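You operate a simulated robot arm through the tools that you are given. There is no shell and no other tool.

Carry out the task below with a simulated robot arm. There is one attempt and no reset: what you move stays moved.

Task
Soak the bran in the red bucket and stir it into a smooth mash.
Fine: pour from the blue jug up to the white line; put jug and beige paddle back; spill none. Set down upright: blue jug, beige paddle.

It is judged by the outcome, as a careful person would: the job done as asked, and still so three seconds after it is handed in. It fails if anything else is knocked over, pushed out of place, dropped, spilled or broken.

Robot
A 7-joint arm with a two-finger parallel gripper, fixed in place. Base frame: the origin is at the foot of the arm, x ahead of it, y to its left, z up. Lengths are in m, angles in rad, forces in N, time in s.
With the tool pointing down near the work surface it reaches from about 0.28 to 0.68 m from the base axis. Its first joint turns from -1.152 to 1.152 rad. Payload 1.57 kg.
The tool frame sits at the grasp point between the pads (the TCP): z along the fingers, y along the line on which they close. The tips reach 0.03 m beyond it. Largest opening 0.11 m; finger width 0.024, thickness 0.012; the body of the gripper, 0.048 by 0.112 m, starts 0.078 m behind the TCP.
Orientation is that of the tool frame in the base frame, as [roll, pitch, yaw] about the fixed x, y, z axes, in that order (R = Rz(yaw) Ry(pitch) Rx(roll)). With the fingers straight down and closing along the base's y, the tool's x points along the base's -x, its y along +y and its z along -z.

Tools
- The arm moves only by the tool jog_arm. Its argument "moves" is a list of rows, each a list of 7 numbers: the turn, a rotation vector about the base's x, y, z in rad, then the shift along the base's x, y, z in m, then the closure in counts, from 0 (fully open) to 255 (shut). In form: [[wx, wy, wz, x, y, z, claw], ...]. A call has 1 to 20 rows; each row shifts and turns the commanded pose from where the row before left it. A row lasts 0.2 s, in which the tool goes at most 0.05 m and 0.15 rad; a call with a longer step from one row to the next is refused whole, and so is a gripper value outside its range. Where a pose cannot be reached the arm comes as near as it can. A force on the tool above 40 N (or 10 N above the force at the start of the call, whichever is more), or a blocked arm, ends the call early, and 0.2 s more pass. Each finger travels about 0.108 m/s and halts on what it meets, pressing with about 43 N; the grip force reading is that of the motor and also rises with nothing between the fingers. The clock runs only during rows and for 0.2 s after the last one: add rows that do not move to give the fingers time. The reply holds the time, the measured pose of the TCP, the force on the tool along the base axes, the opening and the grip force, in the units named above and with some noise, with the torque about the TCP (base axes, N m) and any sound that the robot's microphone picked up.
- Cameras (640 x 400 px; columns grow to the right, rows downward): "scene" is fixed at [0.166, -0.4101, 1.3795]; the picture's right is [0.66, -0.75, 0.00], its down [-0.59, -0.53, -0.61] and it looks along [0.46, 0.40, -0.79] (base axes); focal length 329 px, centre (320, 200). "wrist" rides on the gripper at [0.07, 0.016, -0.141] in the tool frame; the picture's right is [-0.23, 0.97, 0.00], its down [-0.86, -0.20, -0.48] and it looks along [-0.47, -0.11, 0.88] (tool axes); focal length 222 px, centre (320, 200). There is no depth. A picture from a camera that has moved, and an enlarged one, comes with that camera's place and axes in the base frame and with its lens.
- camera(camera): a new picture of that camera. The clock stands still meanwhile.
- enlarge(camera, box): a new picture of the part [left, top, right, bottom] of that camera's present view, enlarged. The clock stands still meanwhile.
- close_job(): hands the job in; it is judged then, once.

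Places have to be worked out from the pictures, the camera data and where the tool is seen. Open the gripper and draw the arm clear of the work before you hand the job in, unless the task says otherwise.

The tools are called as name(argument=value, ...) on one line, values as JSON. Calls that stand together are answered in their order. jog_arm: Moves the arm, as the interface text tells. Its arguments: {"type":"object","properties":{"moves":{"type":"array","items":{"type":"array","items":{"type":"number"}}}},"required":["moves"]} The other tools are called the same way: camera (camera) takes a picture; enlarge (camera, box) takes an enlarged picture of a part of a camera's view; close_job () hands the job in.

At the start:

```text
time_s: 0.0
ee_pos: [0.4118, -0.1105, 1.0421]
orientation: [3.14, 0.001, 3.141]
wrist_force: [0.2, 0.1, 0.1]
torque: [-0.03, -0.02, 0.02]
opening: 0.1101
gripper_force: 0.1
```

scene: 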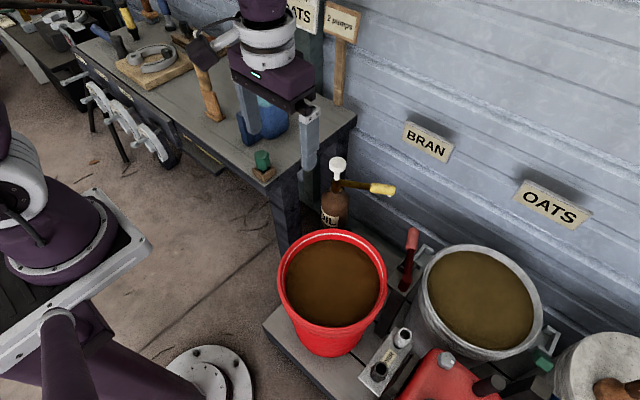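
wrist: 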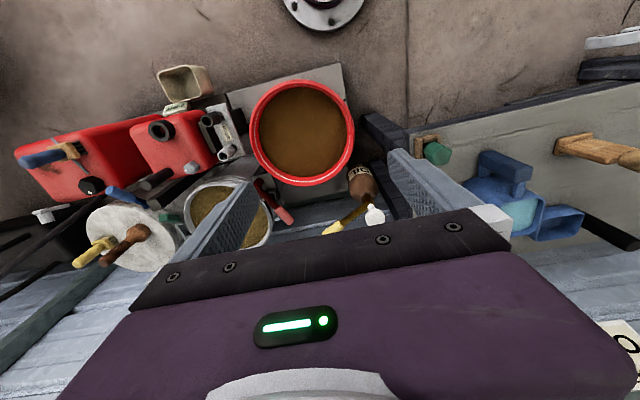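

The red bucket sits ahead of the arm, and the blue jug is partly hidden behind the gripper on the bench. I'll take closer looks before moving.

camera(camera="scene")

enlarge(camera="scene", box=[160, 0, 360, 125])

enlarge(camera="scene", box=[260, 220, 420, 320])

enlarge(camera="wrist", box=[400, 100, 640, 250])

enlarge(camera="wrist", box=[140, 50, 380, 200])

enlarge(camera="wrist", box=[0, 100, 240, 250])

```text
taken
```

scene: 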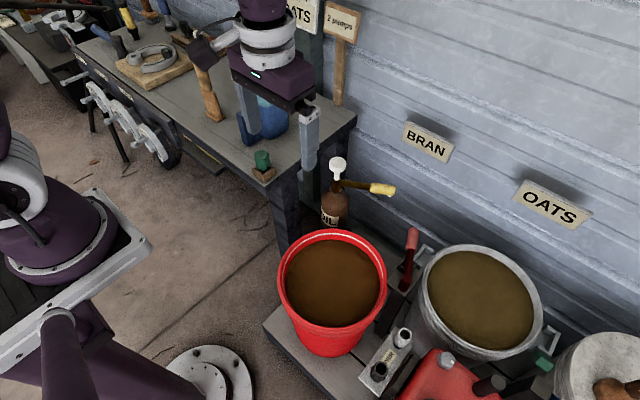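

```text
3.20 times, centred on (260, 62) of scene
camera zoom: at [0.166, -0.4101, 1.3795], right [0.66, -0.75, 0.0], down [-0.59, -0.53, -0.61], along [0.46, 0.4, -0.79], focal length 1053 px, centre (512, 640)
```

zoom: 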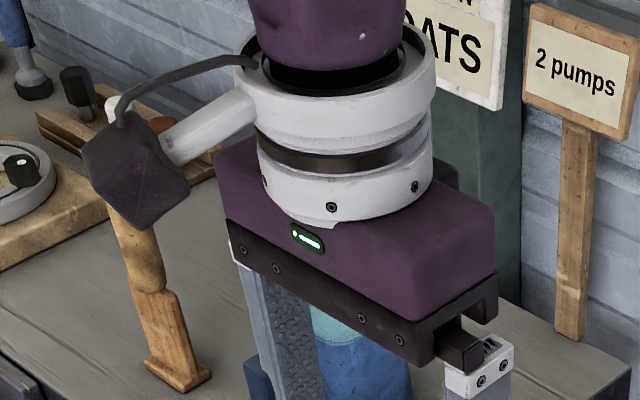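

```text
4.00 times, centred on (340, 270) of scene
camera zoom: at [0.166, -0.4101, 1.3795], right [0.66, -0.75, 0.0], down [-0.59, -0.53, -0.61], along [0.46, 0.4, -0.79], focal length 1317 px, centre (240, -80)
```

zoom: 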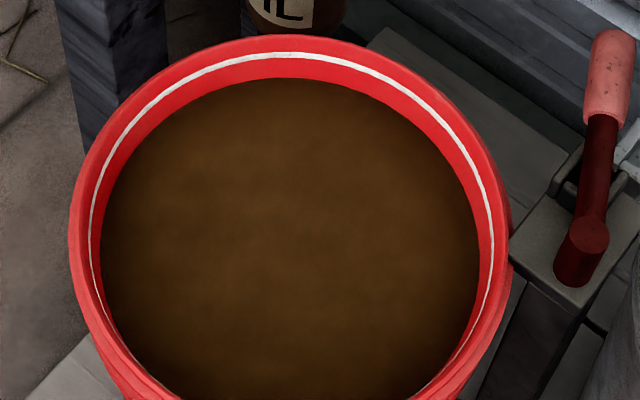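

```text
2.67 times, centred on (520, 175) of wrist
camera zoom: at [0.3421, -0.0949, 1.1842], right [0.23, 0.97, 0.0], down [0.86, -0.2, 0.48], along [0.47, -0.11, -0.88], focal length 592 px, centre (-213, 267)
```

zoom: 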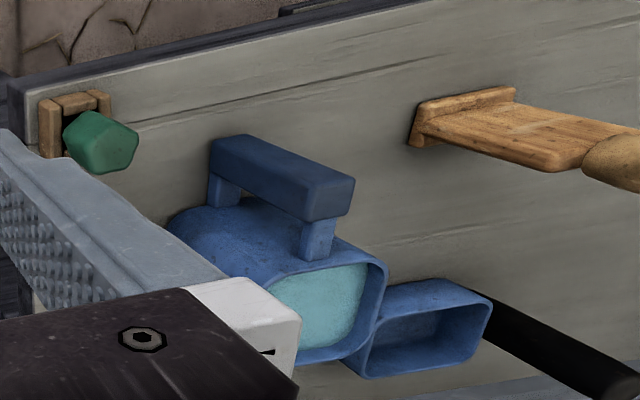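

```text
2.67 times, centred on (260, 125) of wrist
camera zoom: at [0.3421, -0.0949, 1.1842], right [0.23, 0.97, 0.0], down [0.86, -0.2, 0.48], along [0.47, -0.11, -0.88], focal length 592 px, centre (480, 400)
```

zoom: 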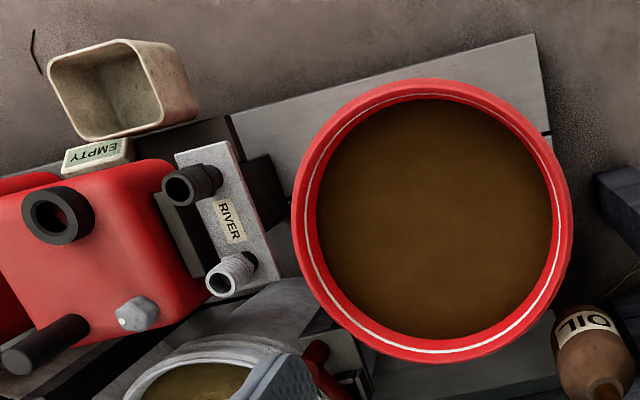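

```text
2.67 times, centred on (120, 175) of wrist
camera zoom: at [0.3421, -0.0949, 1.1842], right [0.23, 0.97, 0.0], down [0.86, -0.2, 0.48], along [0.47, -0.11, -0.88], focal length 592 px, centre (853, 267)
```

zoom: 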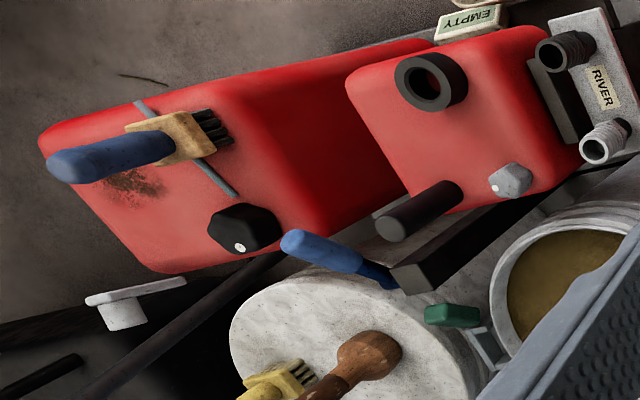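

The jug's shape and the paddle are hidden by the gripper, so I'll slide the arm left and back at the same height to see the bench from both cameras.

jog_arm(moves=[[0, 0, 0, -0.02, 0.04, 0, 0], [0, 0, 0, -0.02, 0.04, 0, 0], [0, 0, 0, -0.02, 0.04, 0, 0], [0, 0, 0, -0.02, 0.04, 0, 0], [0, 0, 0, -0.02, 0.04, 0, 0]])

camera(camera="scene")

camera(camera="wrist")

```text
time_s: 1.2
ee_pos: [0.3102, 0.0902, 1.0464]
orientation: [-3.141, 0.0, -3.141]
wrist_force: [-0.4, -0.4, -0.6]
torque: [0.0, -0.02, 0.01]
opening: 0.11
gripper_force: 0.0
```

```text
taken
```

scene: 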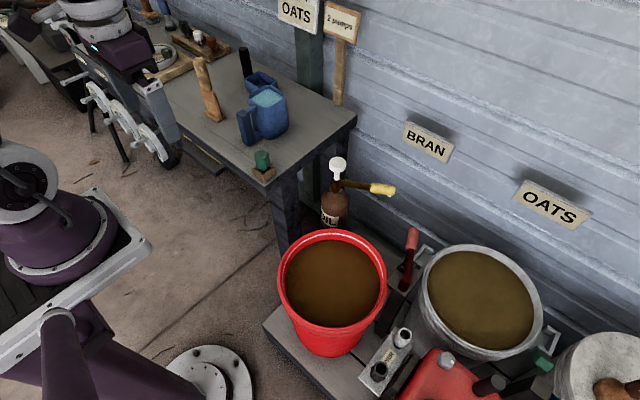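

```text
taken
camera wrist: at [0.241, 0.1065, 1.1875], right [0.23, 0.97, 0.0], down [0.85, -0.2, 0.48], along [0.47, -0.11, -0.88], focal length 222 px, centre (320, 200)
```

wrist: 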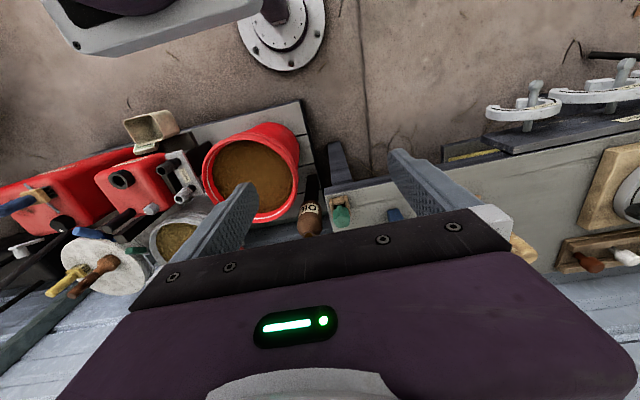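

enlarge(camera="scene", box=[170, 30, 330, 130])

enlarge(camera="scene", box=[220, 60, 300, 110])

enlarge(camera="scene", box=[200, 100, 360, 200])

enlarge(camera="scene", box=[80, 0, 240, 100])

enlarge(camera="scene", box=[400, 230, 640, 400])

```text
4.00 times, centred on (250, 80) of scene
camera zoom: at [0.166, -0.4101, 1.3795], right [0.66, -0.75, 0.0], down [-0.59, -0.53, -0.61], along [0.46, 0.4, -0.79], focal length 1317 px, centre (600, 680)
```

zoom: 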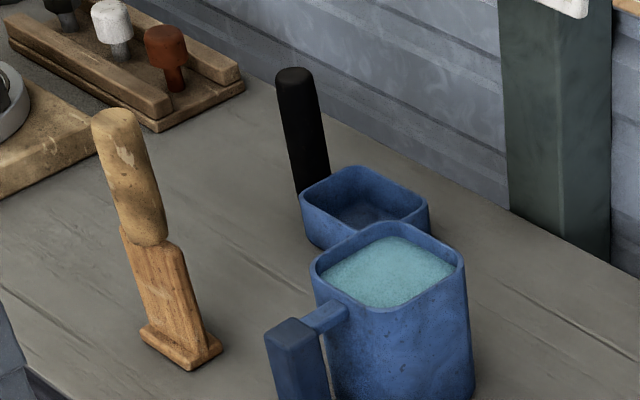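

```text
8.00 times, centred on (260, 85) of scene
camera zoom: at [0.166, -0.4101, 1.3795], right [0.66, -0.75, 0.0], down [-0.59, -0.53, -0.61], along [0.46, 0.4, -0.79], focal length 2634 px, centre (800, 1120)
```

zoom: 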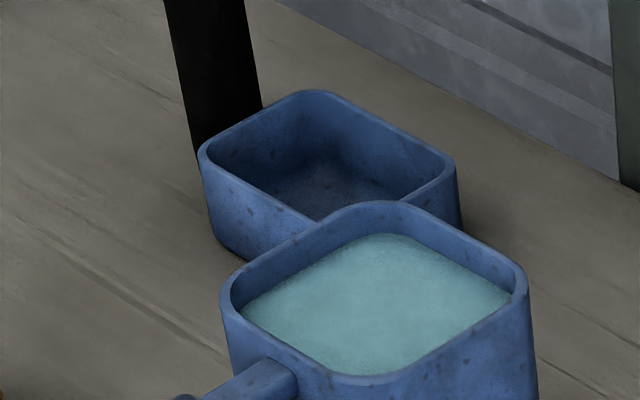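

```text
4.00 times, centred on (280, 150) of scene
camera zoom: at [0.166, -0.4101, 1.3795], right [0.66, -0.75, 0.0], down [-0.59, -0.53, -0.61], along [0.46, 0.4, -0.79], focal length 1317 px, centre (480, 400)
```

zoom: 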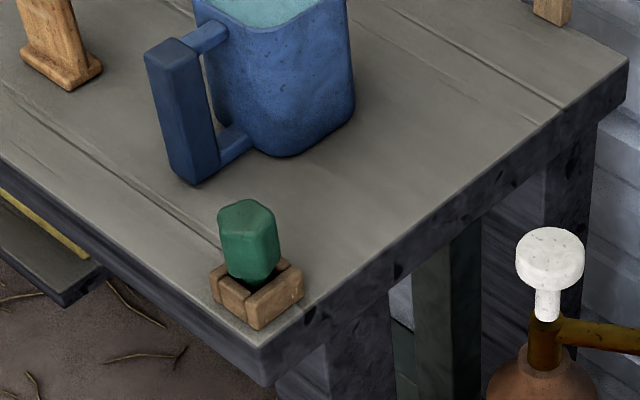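

```text
4.00 times, centred on (160, 50) of scene
camera zoom: at [0.166, -0.4101, 1.3795], right [0.66, -0.75, 0.0], down [-0.59, -0.53, -0.61], along [0.46, 0.4, -0.79], focal length 1317 px, centre (960, 800)
```

zoom: 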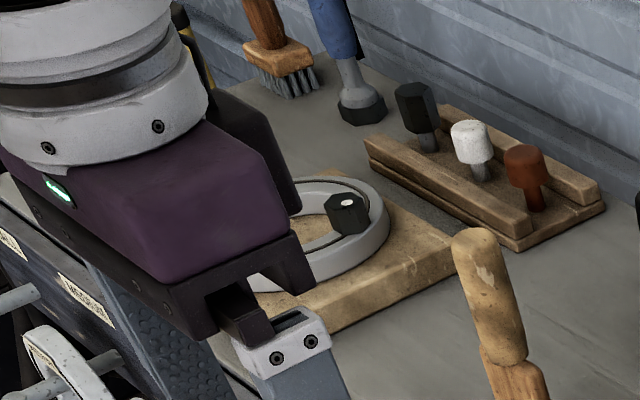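

```text
2.35 times, centred on (520, 315) of scene
camera zoom: at [0.166, -0.4101, 1.3795], right [0.66, -0.75, 0.0], down [-0.59, -0.53, -0.61], along [0.46, 0.4, -0.79], focal length 775 px, centre (-151, -71)
```

zoom: 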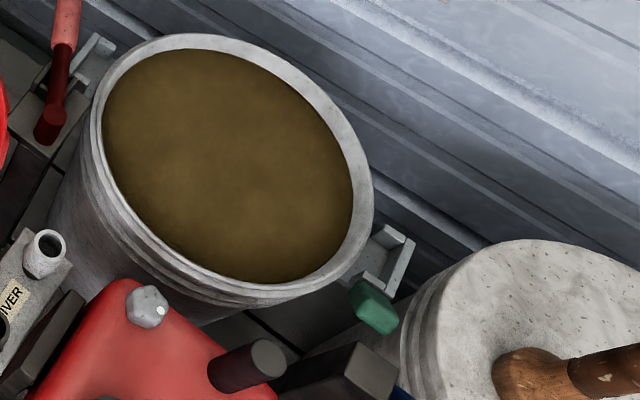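

The jug is an upright mug full of water, handle toward the arm. A separate blue scoop stands behind it, and the beige paddle stands upright on its own foot. I put the bench top near z≈0.72, so I'll move above the bench for a near-vertical view.

jog_arm(moves=[[0, 0, 0, 0.04, 0, 0.005, 0], [0, 0, 0, 0.04, 0, 0.005, 0], [0, 0, 0, 0.04, 0, 0.005, 0], [0, 0, 0, 0.04, 0, 0.005, 0], [0, 0, 0, 0.04, 0, 0.005, 0], [0, 0, 0, 0.04, 0, 0, 0]])

camera(camera="wrist")

camera(camera="scene")

```text
time_s: 2.6
ee_pos: [0.5515, 0.0919, 1.0659]
orientation: [3.141, 0.001, -3.141]
wrist_force: [0.4, -0.2, 0.9]
torque: [-0.04, 0.02, 0.0]
opening: 0.1101
gripper_force: 0.1
```

```text
taken
camera wrist: at [0.4823, 0.1083, 1.2068], right [0.23, 0.97, 0.0], down [0.86, -0.2, 0.48], along [0.47, -0.11, -0.88], focal length 222 px, centre (320, 200)
```

wrist: 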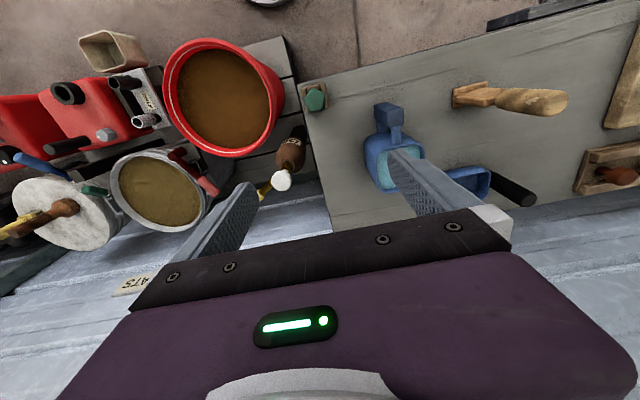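

```text
taken
```

scene: 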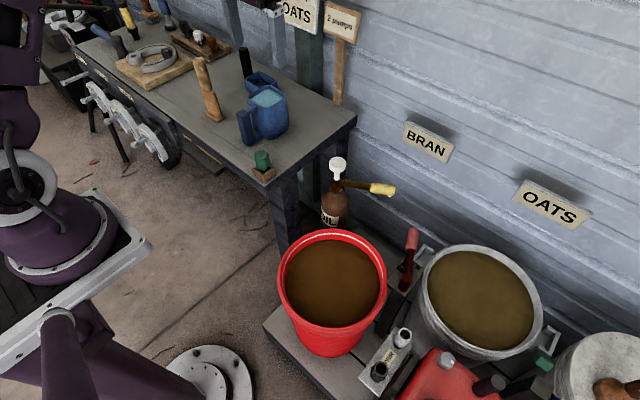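

Both objects are now in the wrist view; I'll enlarge it to measure them.

enlarge(camera="wrist", box=[290, 60, 450, 160])

enlarge(camera="wrist", box=[430, 60, 590, 160])

enlarge(camera="wrist", box=[140, 20, 320, 170])

enlarge(camera="scene", box=[225, 75, 305, 125])

enlarge(camera="scene", box=[180, 40, 260, 140])

enlarge(camera="scene", box=[265, 220, 400, 365])

```text
4.00 times, centred on (370, 110) of wrist
camera zoom: at [0.4823, 0.1083, 1.2068], right [0.23, 0.97, 0.0], down [0.86, -0.2, 0.48], along [0.47, -0.11, -0.88], focal length 888 px, centre (120, 560)
```

zoom: 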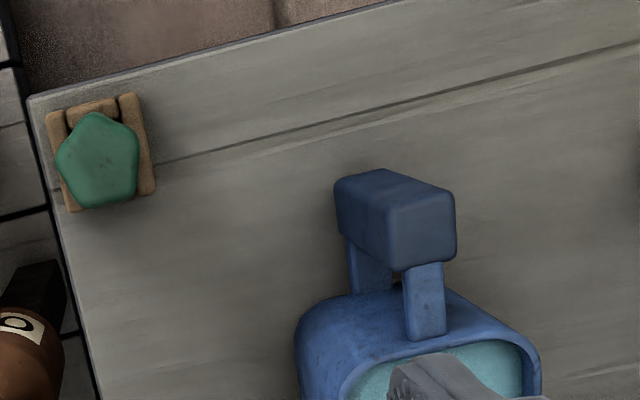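

```text
4.00 times, centred on (510, 110) of wrist
camera zoom: at [0.4823, 0.1083, 1.2068], right [0.23, 0.97, 0.0], down [0.86, -0.2, 0.48], along [0.47, -0.11, -0.88], focal length 888 px, centre (-440, 560)
```

zoom: 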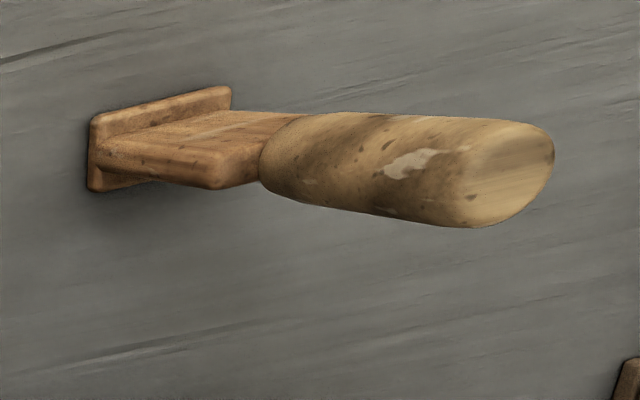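

```text
2.67 times, centred on (230, 95) of wrist
camera zoom: at [0.4823, 0.1083, 1.2068], right [0.23, 0.97, 0.0], down [0.86, -0.2, 0.48], along [0.47, -0.11, -0.88], focal length 592 px, centre (560, 480)
```

zoom: 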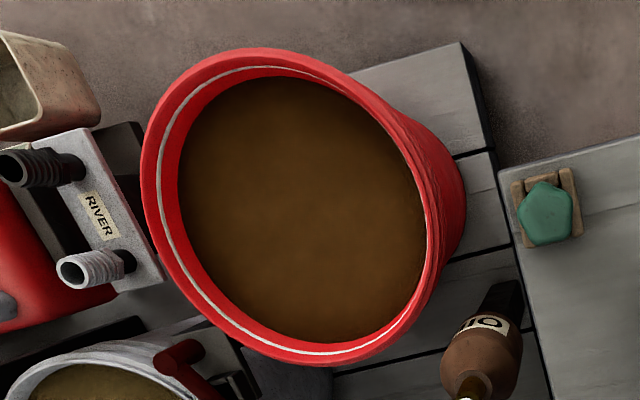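

```text
8.00 times, centred on (265, 100) of scene
camera zoom: at [0.166, -0.4101, 1.3795], right [0.66, -0.75, 0.0], down [-0.59, -0.53, -0.61], along [0.46, 0.4, -0.79], focal length 2634 px, centre (760, 1000)
```

zoom: 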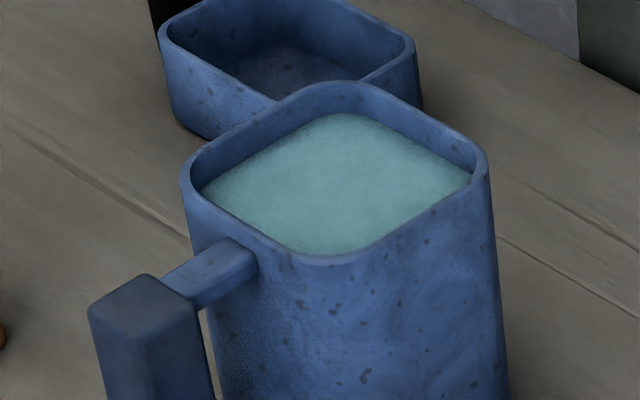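

```text
4.00 times, centred on (220, 90) of scene
camera zoom: at [0.166, -0.4101, 1.3795], right [0.66, -0.75, 0.0], down [-0.59, -0.53, -0.61], along [0.46, 0.4, -0.79], focal length 1317 px, centre (720, 640)
```

zoom: 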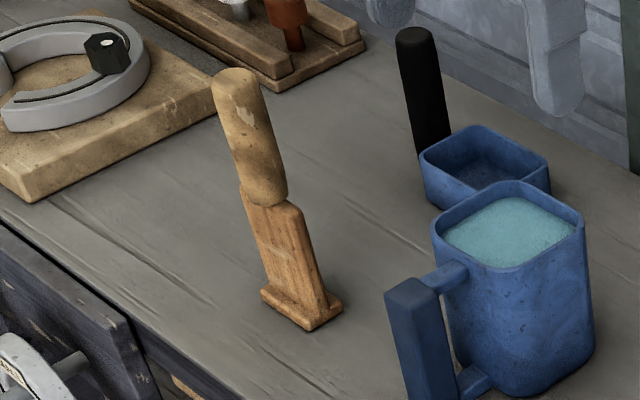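

```text
2.76 times, centred on (332, 292) of scene
camera zoom: at [0.166, -0.4101, 1.3795], right [0.66, -0.75, 0.0], down [-0.59, -0.53, -0.61], along [0.46, 0.4, -0.79], focal length 908 px, centre (286, -55)
```

zoom: 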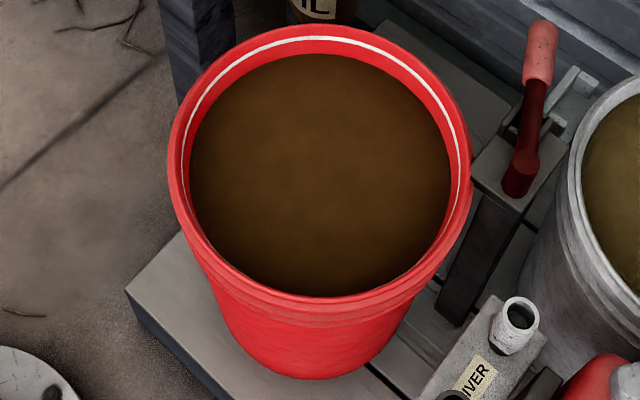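

Triangulating the two views gives these estimates:

| Item | Position |
|---|---|
| Jug body | ≈(0.64, 0.205), rim z≈0.848, about 0.08 m square |
| Jug handle bar | x≈0.563, top z≈0.831 |
| Paddle | ≈(0.579, 0.395), top z≈0.905 |
| Bench | z≈0.723 |
| Bucket rim | near (0.46, -0.18, 0.57) |

I'll hold the jug across its body with the fingers pointing forward and down. To set up, I'll tilt the tool in the clear and look.

jog_arm(moves=[[0, -0.15, 0, -0.012, 0.016, -0.008, 0], [0, -0.15, 0, -0.012, 0.016, -0.008, 0], [0, -0.15, 0, -0.012, 0.016, -0.008, 0], [0, -0.15, 0, -0.012, 0.016, -0.008, 0], [0, -0.15, 0, -0.012, 0.016, -0.008, 0], [0, -0.15, 0, -0.012, 0.016, -0.008, 0], [0, -0.147, 0, -0.012, 0.016, -0.008, 0]])

camera(camera="wrist")

camera(camera="scene")

```text
time_s: 4.2
ee_pos: [0.5087, 0.149, 1.0374]
orientation: [3.139, 0.547, 3.141]
wrist_force: [-0.3, -0.5, 0.7]
torque: [0.01, -0.02, 0.0]
opening: 0.1099
gripper_force: 0.0
out of reach, approached as far as the arm can: row 4, 5, 6, 7
```

```text
taken
camera wrist: at [0.3743, 0.1638, 1.1228], right [0.19, 0.97, 0.12], down [0.48, -0.2, 0.85], along [0.85, -0.11, -0.51], focal length 222 px, centre (320, 200)
```

wrist: 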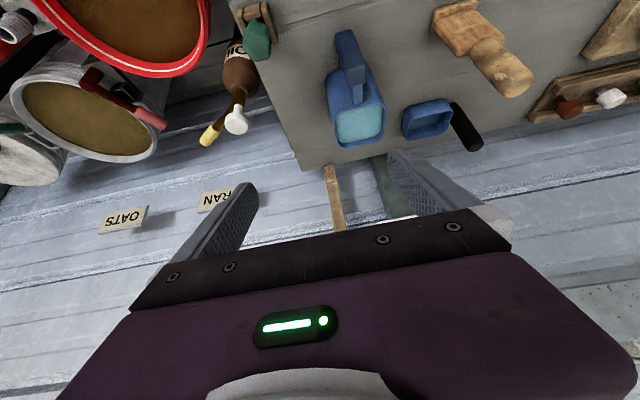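

```text
taken
```

scene: 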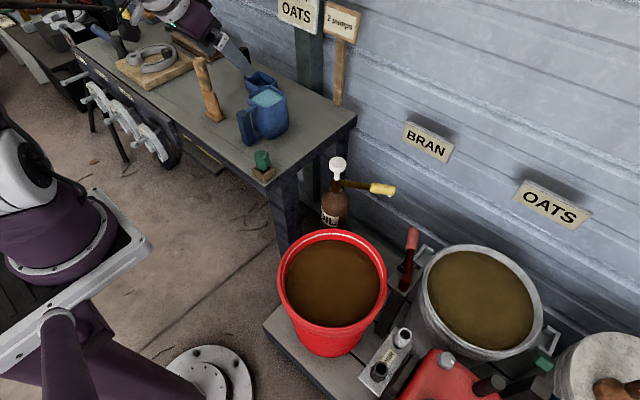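

The arm reached only about 31° of tilt here, probably because it is folded too tightly. I'll move farther out above the jug and try more tilt there.

jog_arm(moves=[[0, 0, 0, 0.03, 0.015, 0, 0], [0, 0, 0, 0.03, 0.015, 0, 0], [0, 0, 0, 0.03, 0.015, 0, 0], [0, 0, 0, 0, 0, 0, 0]])

```text
time_s: 5.2
ee_pos: [0.5988, 0.1935, 1.04]
orientation: [3.141, 0.547, 3.141]
wrist_force: [0.8, 0.3, -0.2]
torque: [0.05, 0.0, 0.02]
opening: 0.1101
gripper_force: 0.1
```

jog_arm(moves=[[0, -0.1, 0, 0, 0, 0, 0], [0, -0.1, 0, 0, 0, 0, 0], [0, -0.1, 0, 0, 0, 0, 0], [0, -0.1, 0, 0, 0, 0, 0], [0, 0, 0, 0, 0, 0, 0]])

camera(camera="wrist")

camera(camera="scene")

```text
time_s: 6.4
ee_pos: [0.5976, 0.1935, 1.0389]
orientation: [-3.141, 0.946, -3.139]
wrist_force: [-0.3, 0.0, -0.5]
torque: [-0.01, 0.02, -0.01]
opening: 0.1098
gripper_force: 0.0
out of reach, approached as far as the arm can: row 3
```

```text
taken
camera wrist: at [0.4422, 0.2096, 1.065], right [0.13, 0.97, 0.18], down [0.11, -0.2, 0.97], along [0.99, -0.11, -0.13], focal length 222 px, centre (320, 200)
```

wrist: 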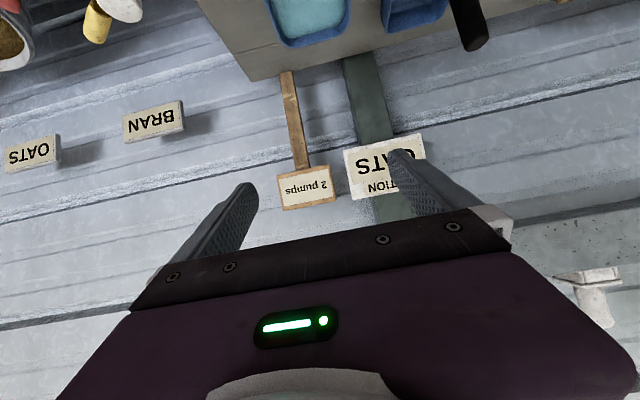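

```text
taken
```

scene: 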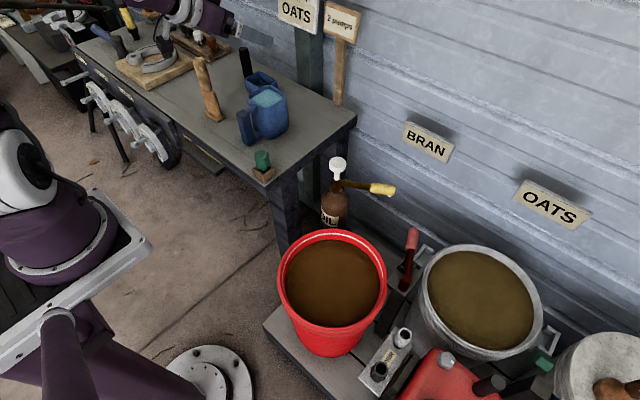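

At x≈0.6 the arm holds about 54° of tilt. Before touching the jug, I'll rehearse the pouring pose empty, high above the bucket, to check the arm can reach it.

jog_arm(moves=[[0, 0, -0.04, -0.009, -0.04, -0.01, 0], [0, 0, -0.04, -0.009, -0.04, -0.02, 0], [0, 0, -0.04, -0.009, -0.04, -0.02, 0], [0, 0, -0.04, -0.009, -0.04, -0.02, 0], [0, 0, -0.04, -0.009, -0.04, -0.02, 0], [0, 0, -0.04, -0.009, -0.04, -0.02, 0], [0, 0, -0.04, -0.009, -0.04, -0.02, 0], [0, 0, -0.04, -0.009, -0.04, -0.02, 0], [0, 0, 0, 0, 0, -0.02, 0], [0, 0, 0, 0, 0, -0.02, 0]])

camera(camera="scene")

camera(camera="wrist")

```text
time_s: 8.6
ee_pos: [0.5256, -0.1274, 0.8502]
orientation: [3.138, 0.948, 2.822]
wrist_force: [1.1, -0.1, 0.1]
torque: [0.02, 0.0, 0.01]
opening: 0.1103
gripper_force: 0.2
```

```text
taken
```

scene: 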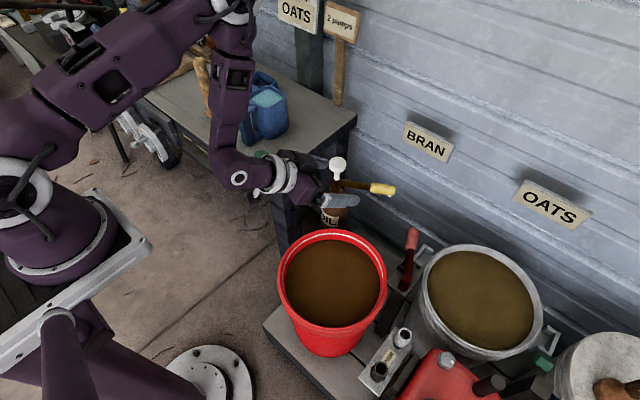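

```text
taken
camera wrist: at [0.3833, -0.0632, 0.8762], right [0.43, 0.88, 0.19], down [0.04, -0.23, 0.97], along [0.9, -0.41, -0.13], focal length 222 px, centre (320, 200)
```

wrist: 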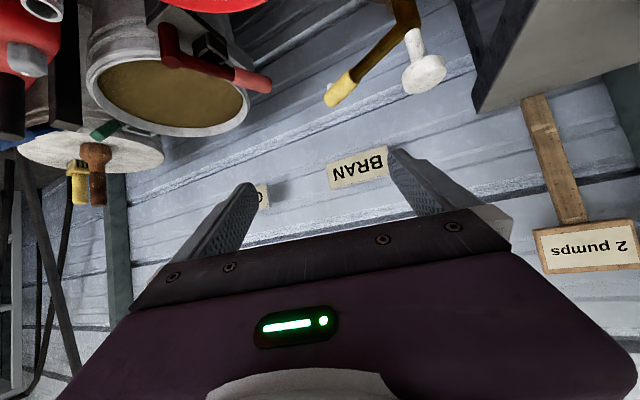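

The pose is reachable here. I'll lower to pouring height at x≈0.49 and rehearse the roll.

jog_arm(moves=[[0, 0, 0, -0.006, -0.005, -0.025, 0], [0, 0, 0, -0.006, -0.005, -0.025, 0], [0, 0, 0, -0.006, -0.005, -0.025, 0], [0, 0, 0, -0.006, -0.005, -0.025, 0], [0, 0, 0, -0.006, 0, -0.02, 0], [0, 0, 0, 0, 0, 0, 0]])

camera(camera="scene")

```text
time_s: 10.0
ee_pos: [0.4972, -0.1474, 0.7307]
orientation: [3.139, 0.948, 2.823]
wrist_force: [-0.9, -0.4, 0.7]
torque: [0.01, 0.01, -0.01]
opening: 0.1098
gripper_force: 0.1
```

```text
taken
```

scene: 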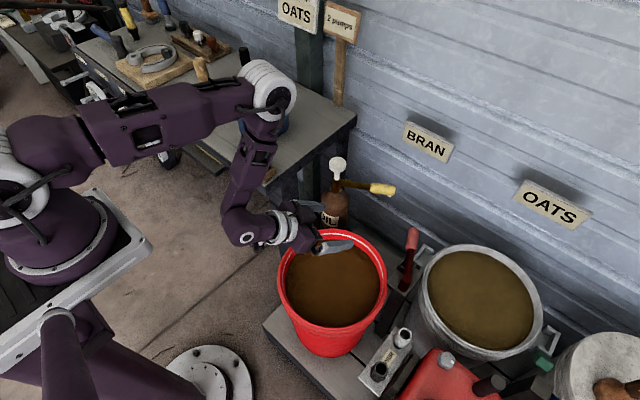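

Now I'll rehearse the pouring roll about the forward axis, tipping the top toward -y, with the gripper still empty.

jog_arm(moves=[[0.114, -0.0376, 0, 0, 0, 0, 0], [0.114, -0.0376, 0, 0, 0, 0, 0], [0.114, -0.0376, 0, 0, 0, 0, 0], [0.114, -0.0376, 0, 0, 0, 0, 0], [0.114, -0.0376, 0, 0, 0, 0, 0], [0.114, -0.0376, 0, 0, 0, 0, 0], [0.114, -0.0376, 0, 0, 0, 0, 0], [0.114, -0.0376, 0, 0, 0, 0, 0], [0.114, -0.0376, 0, 0, 0, 0, 0], [0.114, -0.0376, 0, 0, 0, 0, 0]])

camera(camera="scene")

```text
time_s: 12.2
ee_pos: [0.4945, -0.1461, 0.7299]
orientation: [1.793, 0.296, 1.91]
wrist_force: [-0.3, -0.4, -0.2]
torque: [-0.03, 0.01, 0.03]
opening: 0.11
gripper_force: 0.0
```

```text
taken
```

scene: 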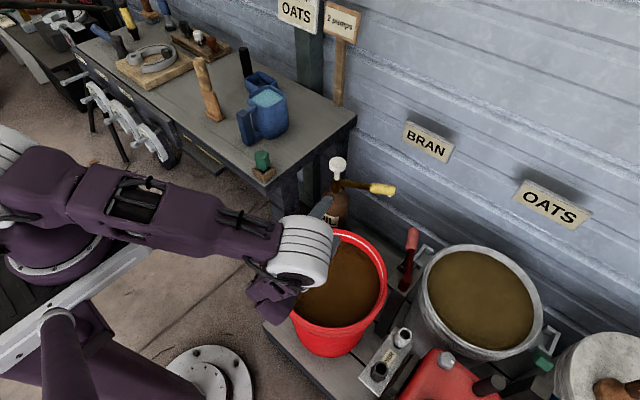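

The +roll works to 69°. I'll roll back and rehearse the opposite direction, which may leave the bucket in clearer view.

jog_arm(moves=[[-0.114, 0.0376, 0, 0, 0, 0, 0], [-0.114, 0.0376, 0, 0, 0, 0, 0], [-0.114, 0.0376, 0, 0, 0, 0, 0], [-0.114, 0.0376, 0, 0, 0, 0, 0], [-0.114, 0.0376, 0, 0, 0, 0, 0], [-0.114, 0.0376, 0, 0, 0, 0, 0], [-0.114, 0.0376, 0, 0, 0, 0, 0], [-0.114, 0.0376, 0, 0, 0, 0, 0], [-0.114, 0.0376, 0, 0, 0, 0, 0], [-0.114, 0.0376, 0, 0, 0, 0, 0]])

jog_arm(moves=[[-0.114, 0.0376, 0, 0, 0, 0, 0], [-0.114, 0.0376, 0, 0, 0, 0, 0], [-0.114, 0.0376, 0, 0, 0, 0, 0], [-0.114, 0.0376, 0, 0, 0, 0, 0], [-0.114, 0.0376, 0, 0, 0, 0, 0], [-0.114, 0.0376, 0, 0, 0, 0, 0], [-0.114, 0.0376, 0, 0, 0, 0, 0], [-0.114, 0.0376, 0, 0, 0, 0, 0], [-0.114, 0.0376, 0, 0, 0, 0, 0], [-0.114, 0.0376, 0, 0, 0, 0, 0]])

camera(camera="scene")

camera(camera="wrist")

```text
time_s: 14.4
ee_pos: [0.4938, -0.1463, 0.7274]
orientation: [-3.139, 0.947, 2.825]
wrist_force: [-0.2, 0.1, 0.2]
torque: [-0.01, 0.01, 0.0]
opening: 0.11
gripper_force: 0.1
```

```text
time_s: 16.6
ee_pos: [0.4944, -0.1475, 0.7292]
orientation: [-1.794, 0.299, -2.545]
wrist_force: [0.2, 0.0, 1.0]
torque: [0.0, 0.01, 0.0]
opening: 0.1099
gripper_force: 0.0
```

```text
taken
```

scene: 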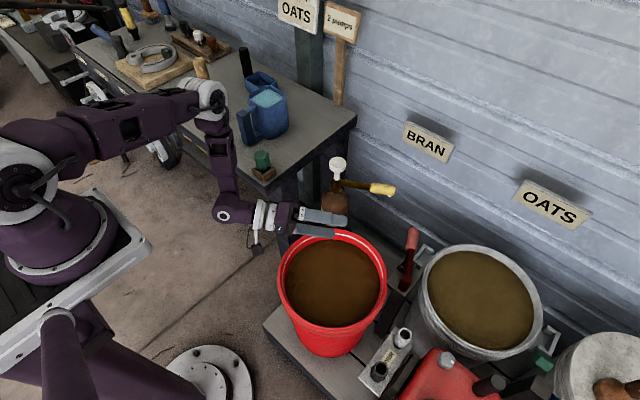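

```text
taken
camera wrist: at [0.3561, -0.0696, 0.7225], right [0.29, 0.46, -0.84], down [0.37, 0.76, 0.54], along [0.88, -0.46, 0.05], focal length 222 px, centre (320, 200)
```

wrist: 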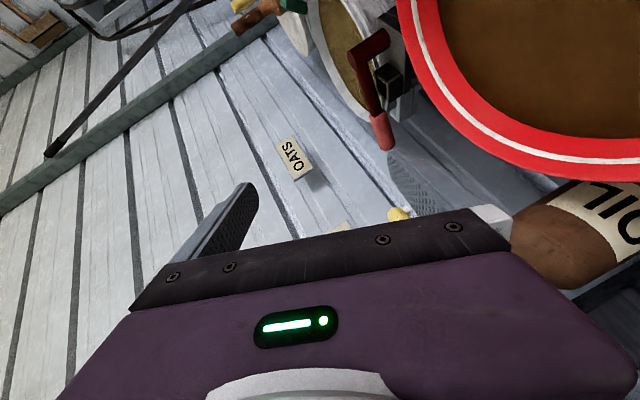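

Both roll directions work, and tipping toward +y keeps the arm clear of the bucket, so I'll pour that way. Refitting the rim circle puts the bucket centre near (0.475, -0.176), rim z≈0.55, radius about 0.145. Now I'll roll back and go to the jug pre-grasp.

jog_arm(moves=[[0.114, -0.0376, 0, 0, 0, 0.005, 0], [0.114, -0.0376, 0, 0, 0, 0.005, 0], [0.114, -0.0376, 0, 0, 0, 0.005, 0], [0.114, -0.0376, 0, 0, 0, 0.005, 0], [0.114, -0.0376, 0, 0, 0, 0.005, 0], [0.114, -0.0376, 0, 0, 0, 0.01, 0], [0.114, -0.0376, 0, 0, 0, 0.01, 0], [0.114, -0.0376, 0, 0, 0, 0.01, 0], [0.114, -0.0376, 0, 0, 0, 0.01, 0], [0.114, -0.0376, 0, 0, 0, 0.01, 0], [0, 0, 0, 0, 0, 0.03, 0], [0, 0, 0, 0, 0, 0.03, 0], [0, 0, 0, 0, 0, 0.03, 0], [0, 0, 0, 0, 0, 0.03, 0]])

jog_arm(moves=[[0, 0, 0.025, 0.002, 0.035, 0, 0], [0, 0, 0.025, 0.002, 0.035, 0, 0], [0, 0, 0.025, 0.002, 0.035, 0, 0], [0, 0, 0.025, 0.002, 0.035, 0, 0], [0, 0, 0.025, 0.002, 0.035, 0, 0], [0, 0, 0.025, 0.002, 0.035, 0, 0], [0, 0, 0.025, 0.002, 0.035, 0, 0], [0, 0, 0.025, 0.002, 0.035, 0, 0], [0, 0, 0.025, 0.002, 0.035, 0, 0], [0, 0, 0.025, 0.002, 0.035, 0, 0], [0, 0, 0, 0, 0, 0, 0]])

camera(camera="wrist")

camera(camera="scene")

```text
time_s: 19.6
ee_pos: [0.4929, -0.1485, 0.9252]
orientation: [-3.138, 0.945, 2.825]
wrist_force: [0.1, 0.0, -0.5]
torque: [-0.01, 0.03, 0.01]
opening: 0.11
gripper_force: 0.0
```

```text
time_s: 22.0
ee_pos: [0.5147, 0.2038, 0.9234]
orientation: [3.141, 0.947, 3.073]
wrist_force: [0.3, 0.2, -0.2]
torque: [0.02, 0.0, 0.04]
opening: 0.1103
gripper_force: 0.1
```

```text
taken
camera wrist: at [0.3609, 0.2297, 0.9501], right [0.2, 0.96, 0.19], down [0.1, -0.21, 0.97], along [0.98, -0.18, -0.13], focal length 222 px, centre (320, 200)
```

wrist: 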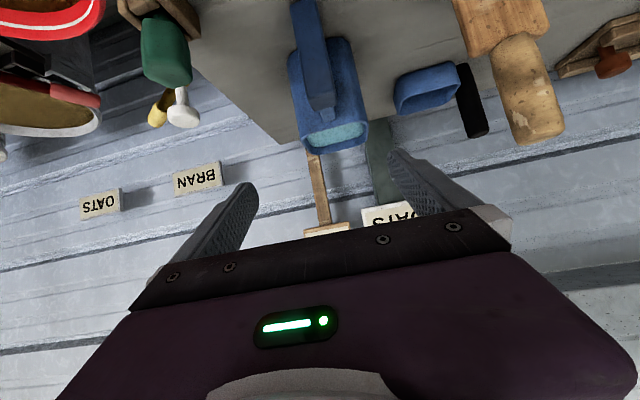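

```text
taken
```

scene: 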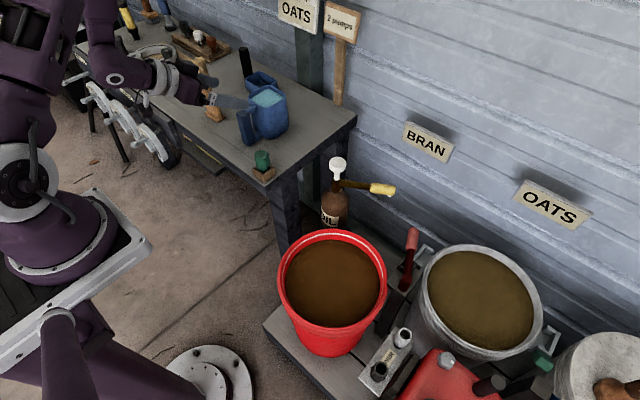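

I'll zoom in on the jug in the wrist view to fix its centre line and yaw.

enlarge(camera="wrist", box=[250, 0, 410, 160])

enlarge(camera="scene", box=[180, 60, 300, 150])

```text
2.50 times, centred on (330, 80) of wrist
camera zoom: at [0.3609, 0.2297, 0.9501], right [0.2, 0.96, 0.19], down [0.1, -0.21, 0.97], along [0.98, -0.18, -0.13], focal length 555 px, centre (295, 500)
```

zoom: 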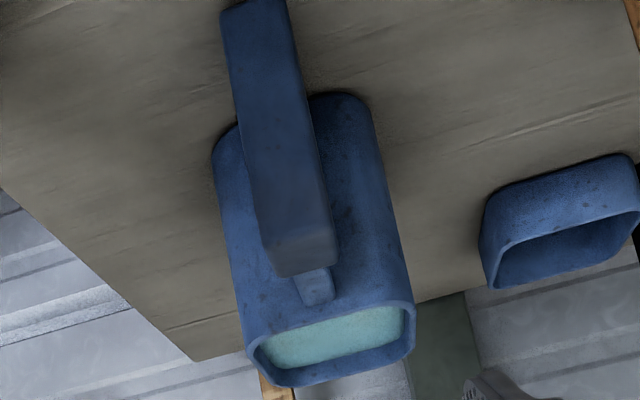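

```text
4.44 times, centred on (240, 105) of scene
camera zoom: at [0.166, -0.4101, 1.3795], right [0.66, -0.75, 0.0], down [-0.59, -0.53, -0.61], along [0.46, 0.4, -0.79], focal length 1463 px, centre (676, 622)
```

zoom: 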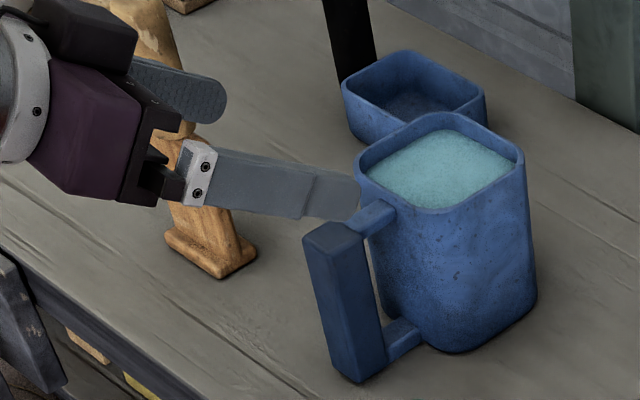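

Re-triangulating: handle bar at (0.564, 0.214, top 0.828), rim z≈0.84, body centre ≈(0.643, 0.214), yaw near zero. I'll move to a pre-grasp on the tool axis with the bar centred between the fingers, then check.

jog_arm(moves=[[0, 0, 0.015, 0.009, 0.005, -0.02, 0], [0, 0, 0.015, 0.009, 0.005, -0.021, 0], [0, 0, 0, 0.0162, 0, -0.0117, 0], [0, 0, 0, 0.0162, 0, -0.0117, 0], [0, 0, 0, 0, 0, 0, 0]])

camera(camera="wrist")

enlarge(camera="scene", box=[180, 60, 300, 150])

```text
time_s: 23.2
ee_pos: [0.5652, 0.2135, 0.8599]
orientation: [3.141, 0.947, 3.102]
wrist_force: [0.1, -0.7, 0.2]
torque: [0.01, 0.0, -0.02]
opening: 0.1101
gripper_force: 0.0
```

```text
taken
camera wrist: at [0.4106, 0.2356, 0.8858], right [0.17, 0.97, 0.19], down [0.1, -0.2, 0.97], along [0.98, -0.15, -0.13], focal length 222 px, centre (320, 200)
```

wrist: 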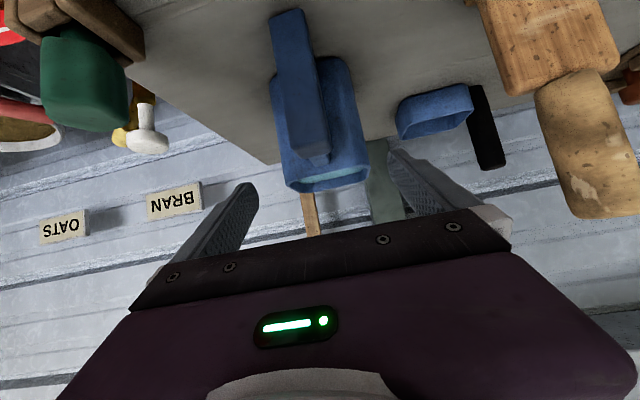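

```text
4.44 times, centred on (240, 105) of scene
camera zoom: at [0.166, -0.4101, 1.3795], right [0.66, -0.75, 0.0], down [-0.59, -0.53, -0.61], along [0.46, 0.4, -0.79], focal length 1463 px, centre (676, 622)
```

zoom: 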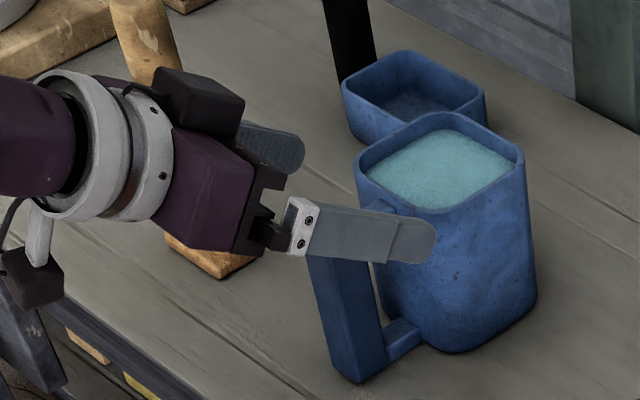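

enlarge(camera="wrist", box=[240, 80, 400, 220])

```text
2.86 times, centred on (320, 150) of wrist
camera zoom: at [0.4106, 0.2356, 0.8858], right [0.17, 0.97, 0.19], down [0.1, -0.2, 0.97], along [0.98, -0.15, -0.13], focal length 635 px, centre (320, 343)
```

zoom: 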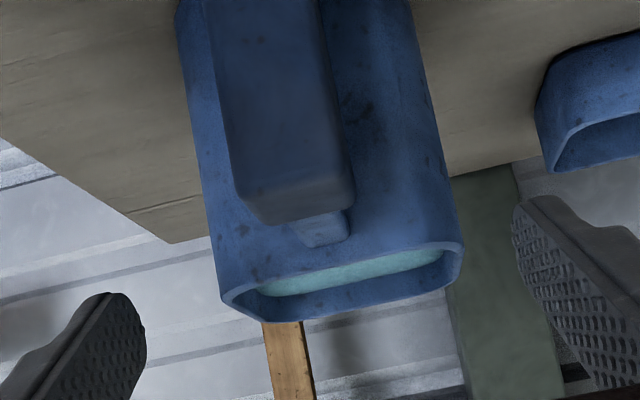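

The jug sits about 5 mm to +y of the tool centre line. I'll correct that while advancing along the finger direction to straddle the body.

jog_arm(moves=[[0, 0, 0, 0.008, 0.0027, -0.006, 0], [0, 0, 0, 0.008, 0.0028, -0.006, 0], [0, 0, 0, 0.012, 0, -0.009, 0], [0, 0, 0, 0.012, 0, -0.009, 0], [0, 0, 0, 0.012, 0, -0.009, 0], [0, 0, 0, 0.012, 0, -0.009, 0], [0, 0, 0, 0, 0, 0, 0]])

camera(camera="wrist")

enlarge(camera="scene", box=[200, 70, 320, 160])

```text
time_s: 24.8
ee_pos: [0.6313, 0.2207, 0.8119]
orientation: [3.141, 0.947, 3.1]
wrist_force: [-0.3, 1.0, -0.8]
torque: [0.01, -0.01, -0.01]
opening: 0.1098
gripper_force: 0.1
```

```text
taken
camera wrist: at [0.4762, 0.2426, 0.8382], right [0.17, 0.97, 0.18], down [0.1, -0.2, 0.97], along [0.98, -0.15, -0.13], focal length 222 px, centre (320, 200)
```

wrist: 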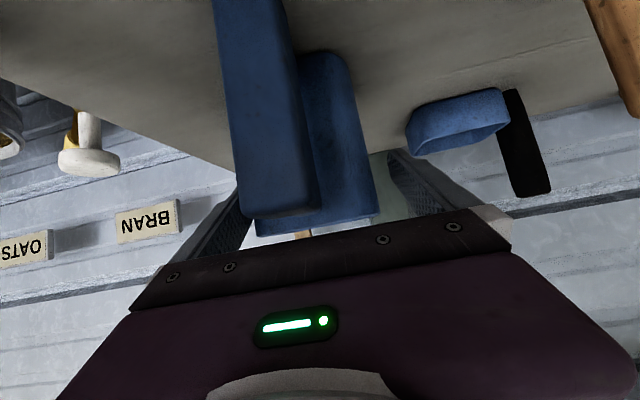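

```text
4.44 times, centred on (260, 115) of scene
camera zoom: at [0.166, -0.4101, 1.3795], right [0.66, -0.75, 0.0], down [-0.59, -0.53, -0.61], along [0.46, 0.4, -0.79], focal length 1463 px, centre (587, 578)
```

zoom: 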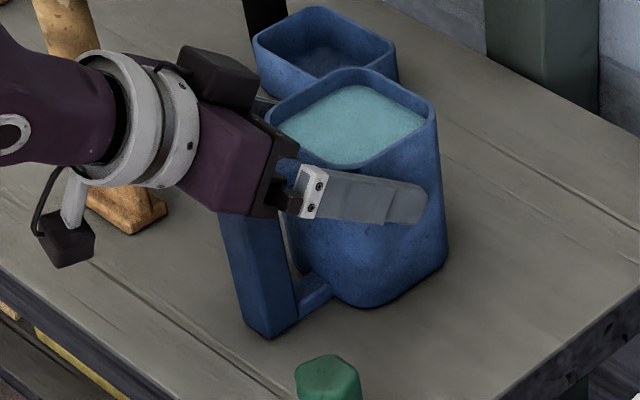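

The fingers straddle the body with no contact force. I'll close slowly and watch the opening.

jog_arm(moves=[[0, 0, 0, 0, 0, 0, 20], [0, 0, 0, 0, 0, 0, 35], [0, 0, 0, 0, 0, 0, 50], [0, 0, 0, 0, 0, 0, 65], [0, 0, 0, 0, 0, 0, 80], [0, 0, 0, 0, 0, 0, 100]])

enlarge(camera="scene", box=[200, 70, 320, 160])

```text
time_s: 26.2
ee_pos: [0.6297, 0.2212, 0.8124]
orientation: [3.14, 0.948, 3.101]
wrist_force: [0.8, 0.3, 1.2]
torque: [0.1, -0.09, 0.03]
opening: 0.0878
gripper_force: 43.0
```

```text
4.44 times, centred on (260, 115) of scene
camera zoom: at [0.166, -0.4101, 1.3795], right [0.66, -0.75, 0.0], down [-0.59, -0.53, -0.61], along [0.46, 0.4, -0.79], focal length 1463 px, centre (587, 578)
```

zoom: 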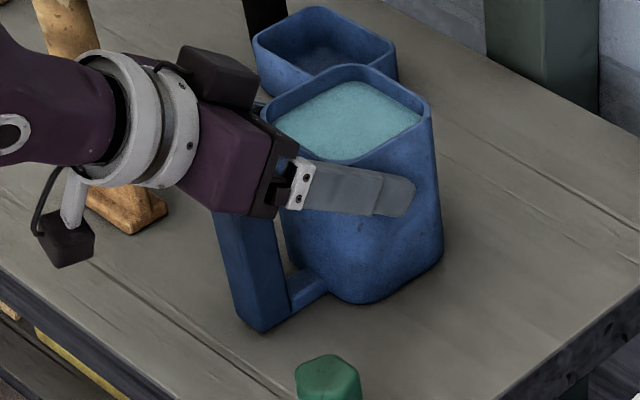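

The grip holds at 43 N on an opening of 0.088, and the jug was nudged about 6 mm toward +y, which I'll undo when I put it back. Next is a small gentle lift to check that it hangs level.

jog_arm(moves=[[0, 0, 0, 0, 0, 0, 150], [0, 0, 0, 0, 0, 0.004, 150], [0, 0, 0, 0, 0, 0.008, 150], [0, 0, 0, 0, 0, 0.01, 150], [0, 0, 0, 0, 0, 0.008, 150], [0, 0, 0, 0, 0, 0, 150]])

enlarge(camera="scene", box=[200, 60, 320, 150])

camera(camera="wrist")

```text
time_s: 27.6
ee_pos: [0.6299, 0.2201, 0.8411]
orientation: [3.141, 0.948, 3.1]
wrist_force: [-0.1, -0.3, -3.2]
torque: [0.02, 0.01, 0.01]
opening: 0.088
gripper_force: 43.3
```

```text
4.44 times, centred on (260, 105) of scene
camera zoom: at [0.1661, -0.4101, 1.3795], right [0.66, -0.75, 0.0], down [-0.59, -0.53, -0.61], along [0.46, 0.4, -0.79], focal length 1463 px, centre (587, 622)
```

zoom: 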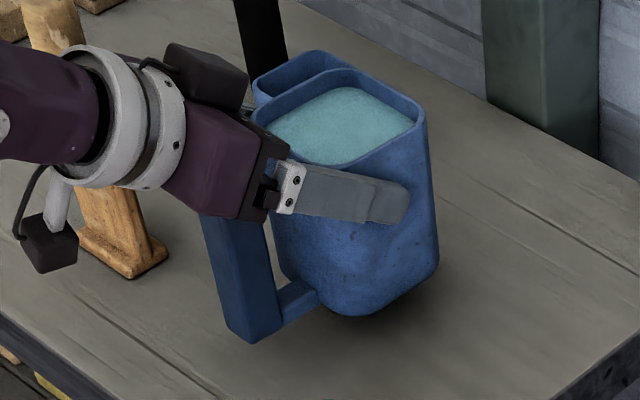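

```text
taken
camera wrist: at [0.4744, 0.2418, 0.8675], right [0.17, 0.97, 0.18], down [0.1, -0.2, 0.97], along [0.98, -0.15, -0.13], focal length 222 px, centre (320, 200)
```

wrist: 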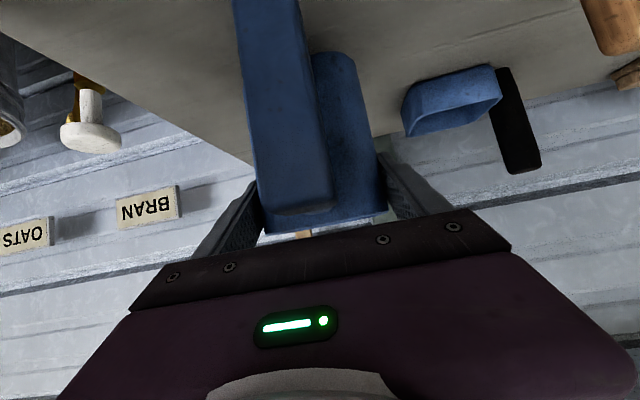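

The jug hangs level at about 0.33 kg with a firm grip. I'll raise it and carry it smoothly to the bucket, keeping it upright.

jog_arm(moves=[[0, 0, 0, 0, 0, 0.01, 150], [0, 0, 0, 0, 0, 0.018, 150], [0, 0, 0, 0, 0, 0.02, 150], [0, 0, 0, 0, 0, 0.018, 150], [0, 0, 0, 0, 0, 0.01, 150], [0, 0, -0.006, -0.003, -0.01, 0, 150], [0, 0, -0.012, -0.007, -0.02, 0, 150], [0, 0, -0.018, -0.01, -0.028, 0, 150], [0, 0, -0.018, -0.011, -0.028, 0, 150], [0, 0, -0.018, -0.011, -0.028, 0, 150], [0, 0, -0.018, -0.011, -0.028, 0, 150], [0, 0, -0.018, -0.011, -0.028, 0, 150], [0, 0, -0.018, -0.011, -0.028, 0, 150], [0, 0, -0.018, -0.011, -0.028, 0, 150]])

camera(camera="scene")

```text
time_s: 30.6
ee_pos: [0.5416, -0.0068, 0.917]
orientation: [3.14, 0.947, 2.955]
wrist_force: [-0.8, 0.2, -3.5]
torque: [0.01, -0.04, 0.01]
opening: 0.088
gripper_force: 43.1
```

```text
taken
```

scene: 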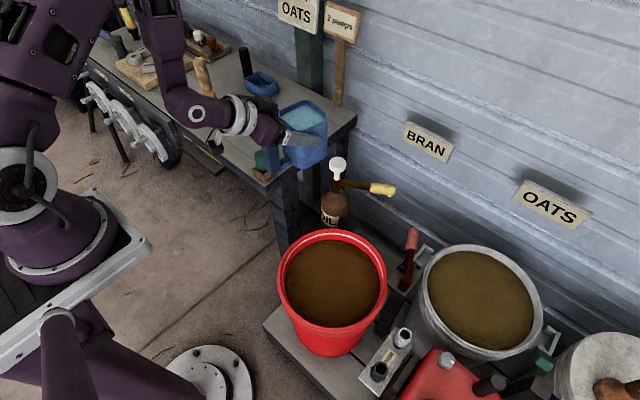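

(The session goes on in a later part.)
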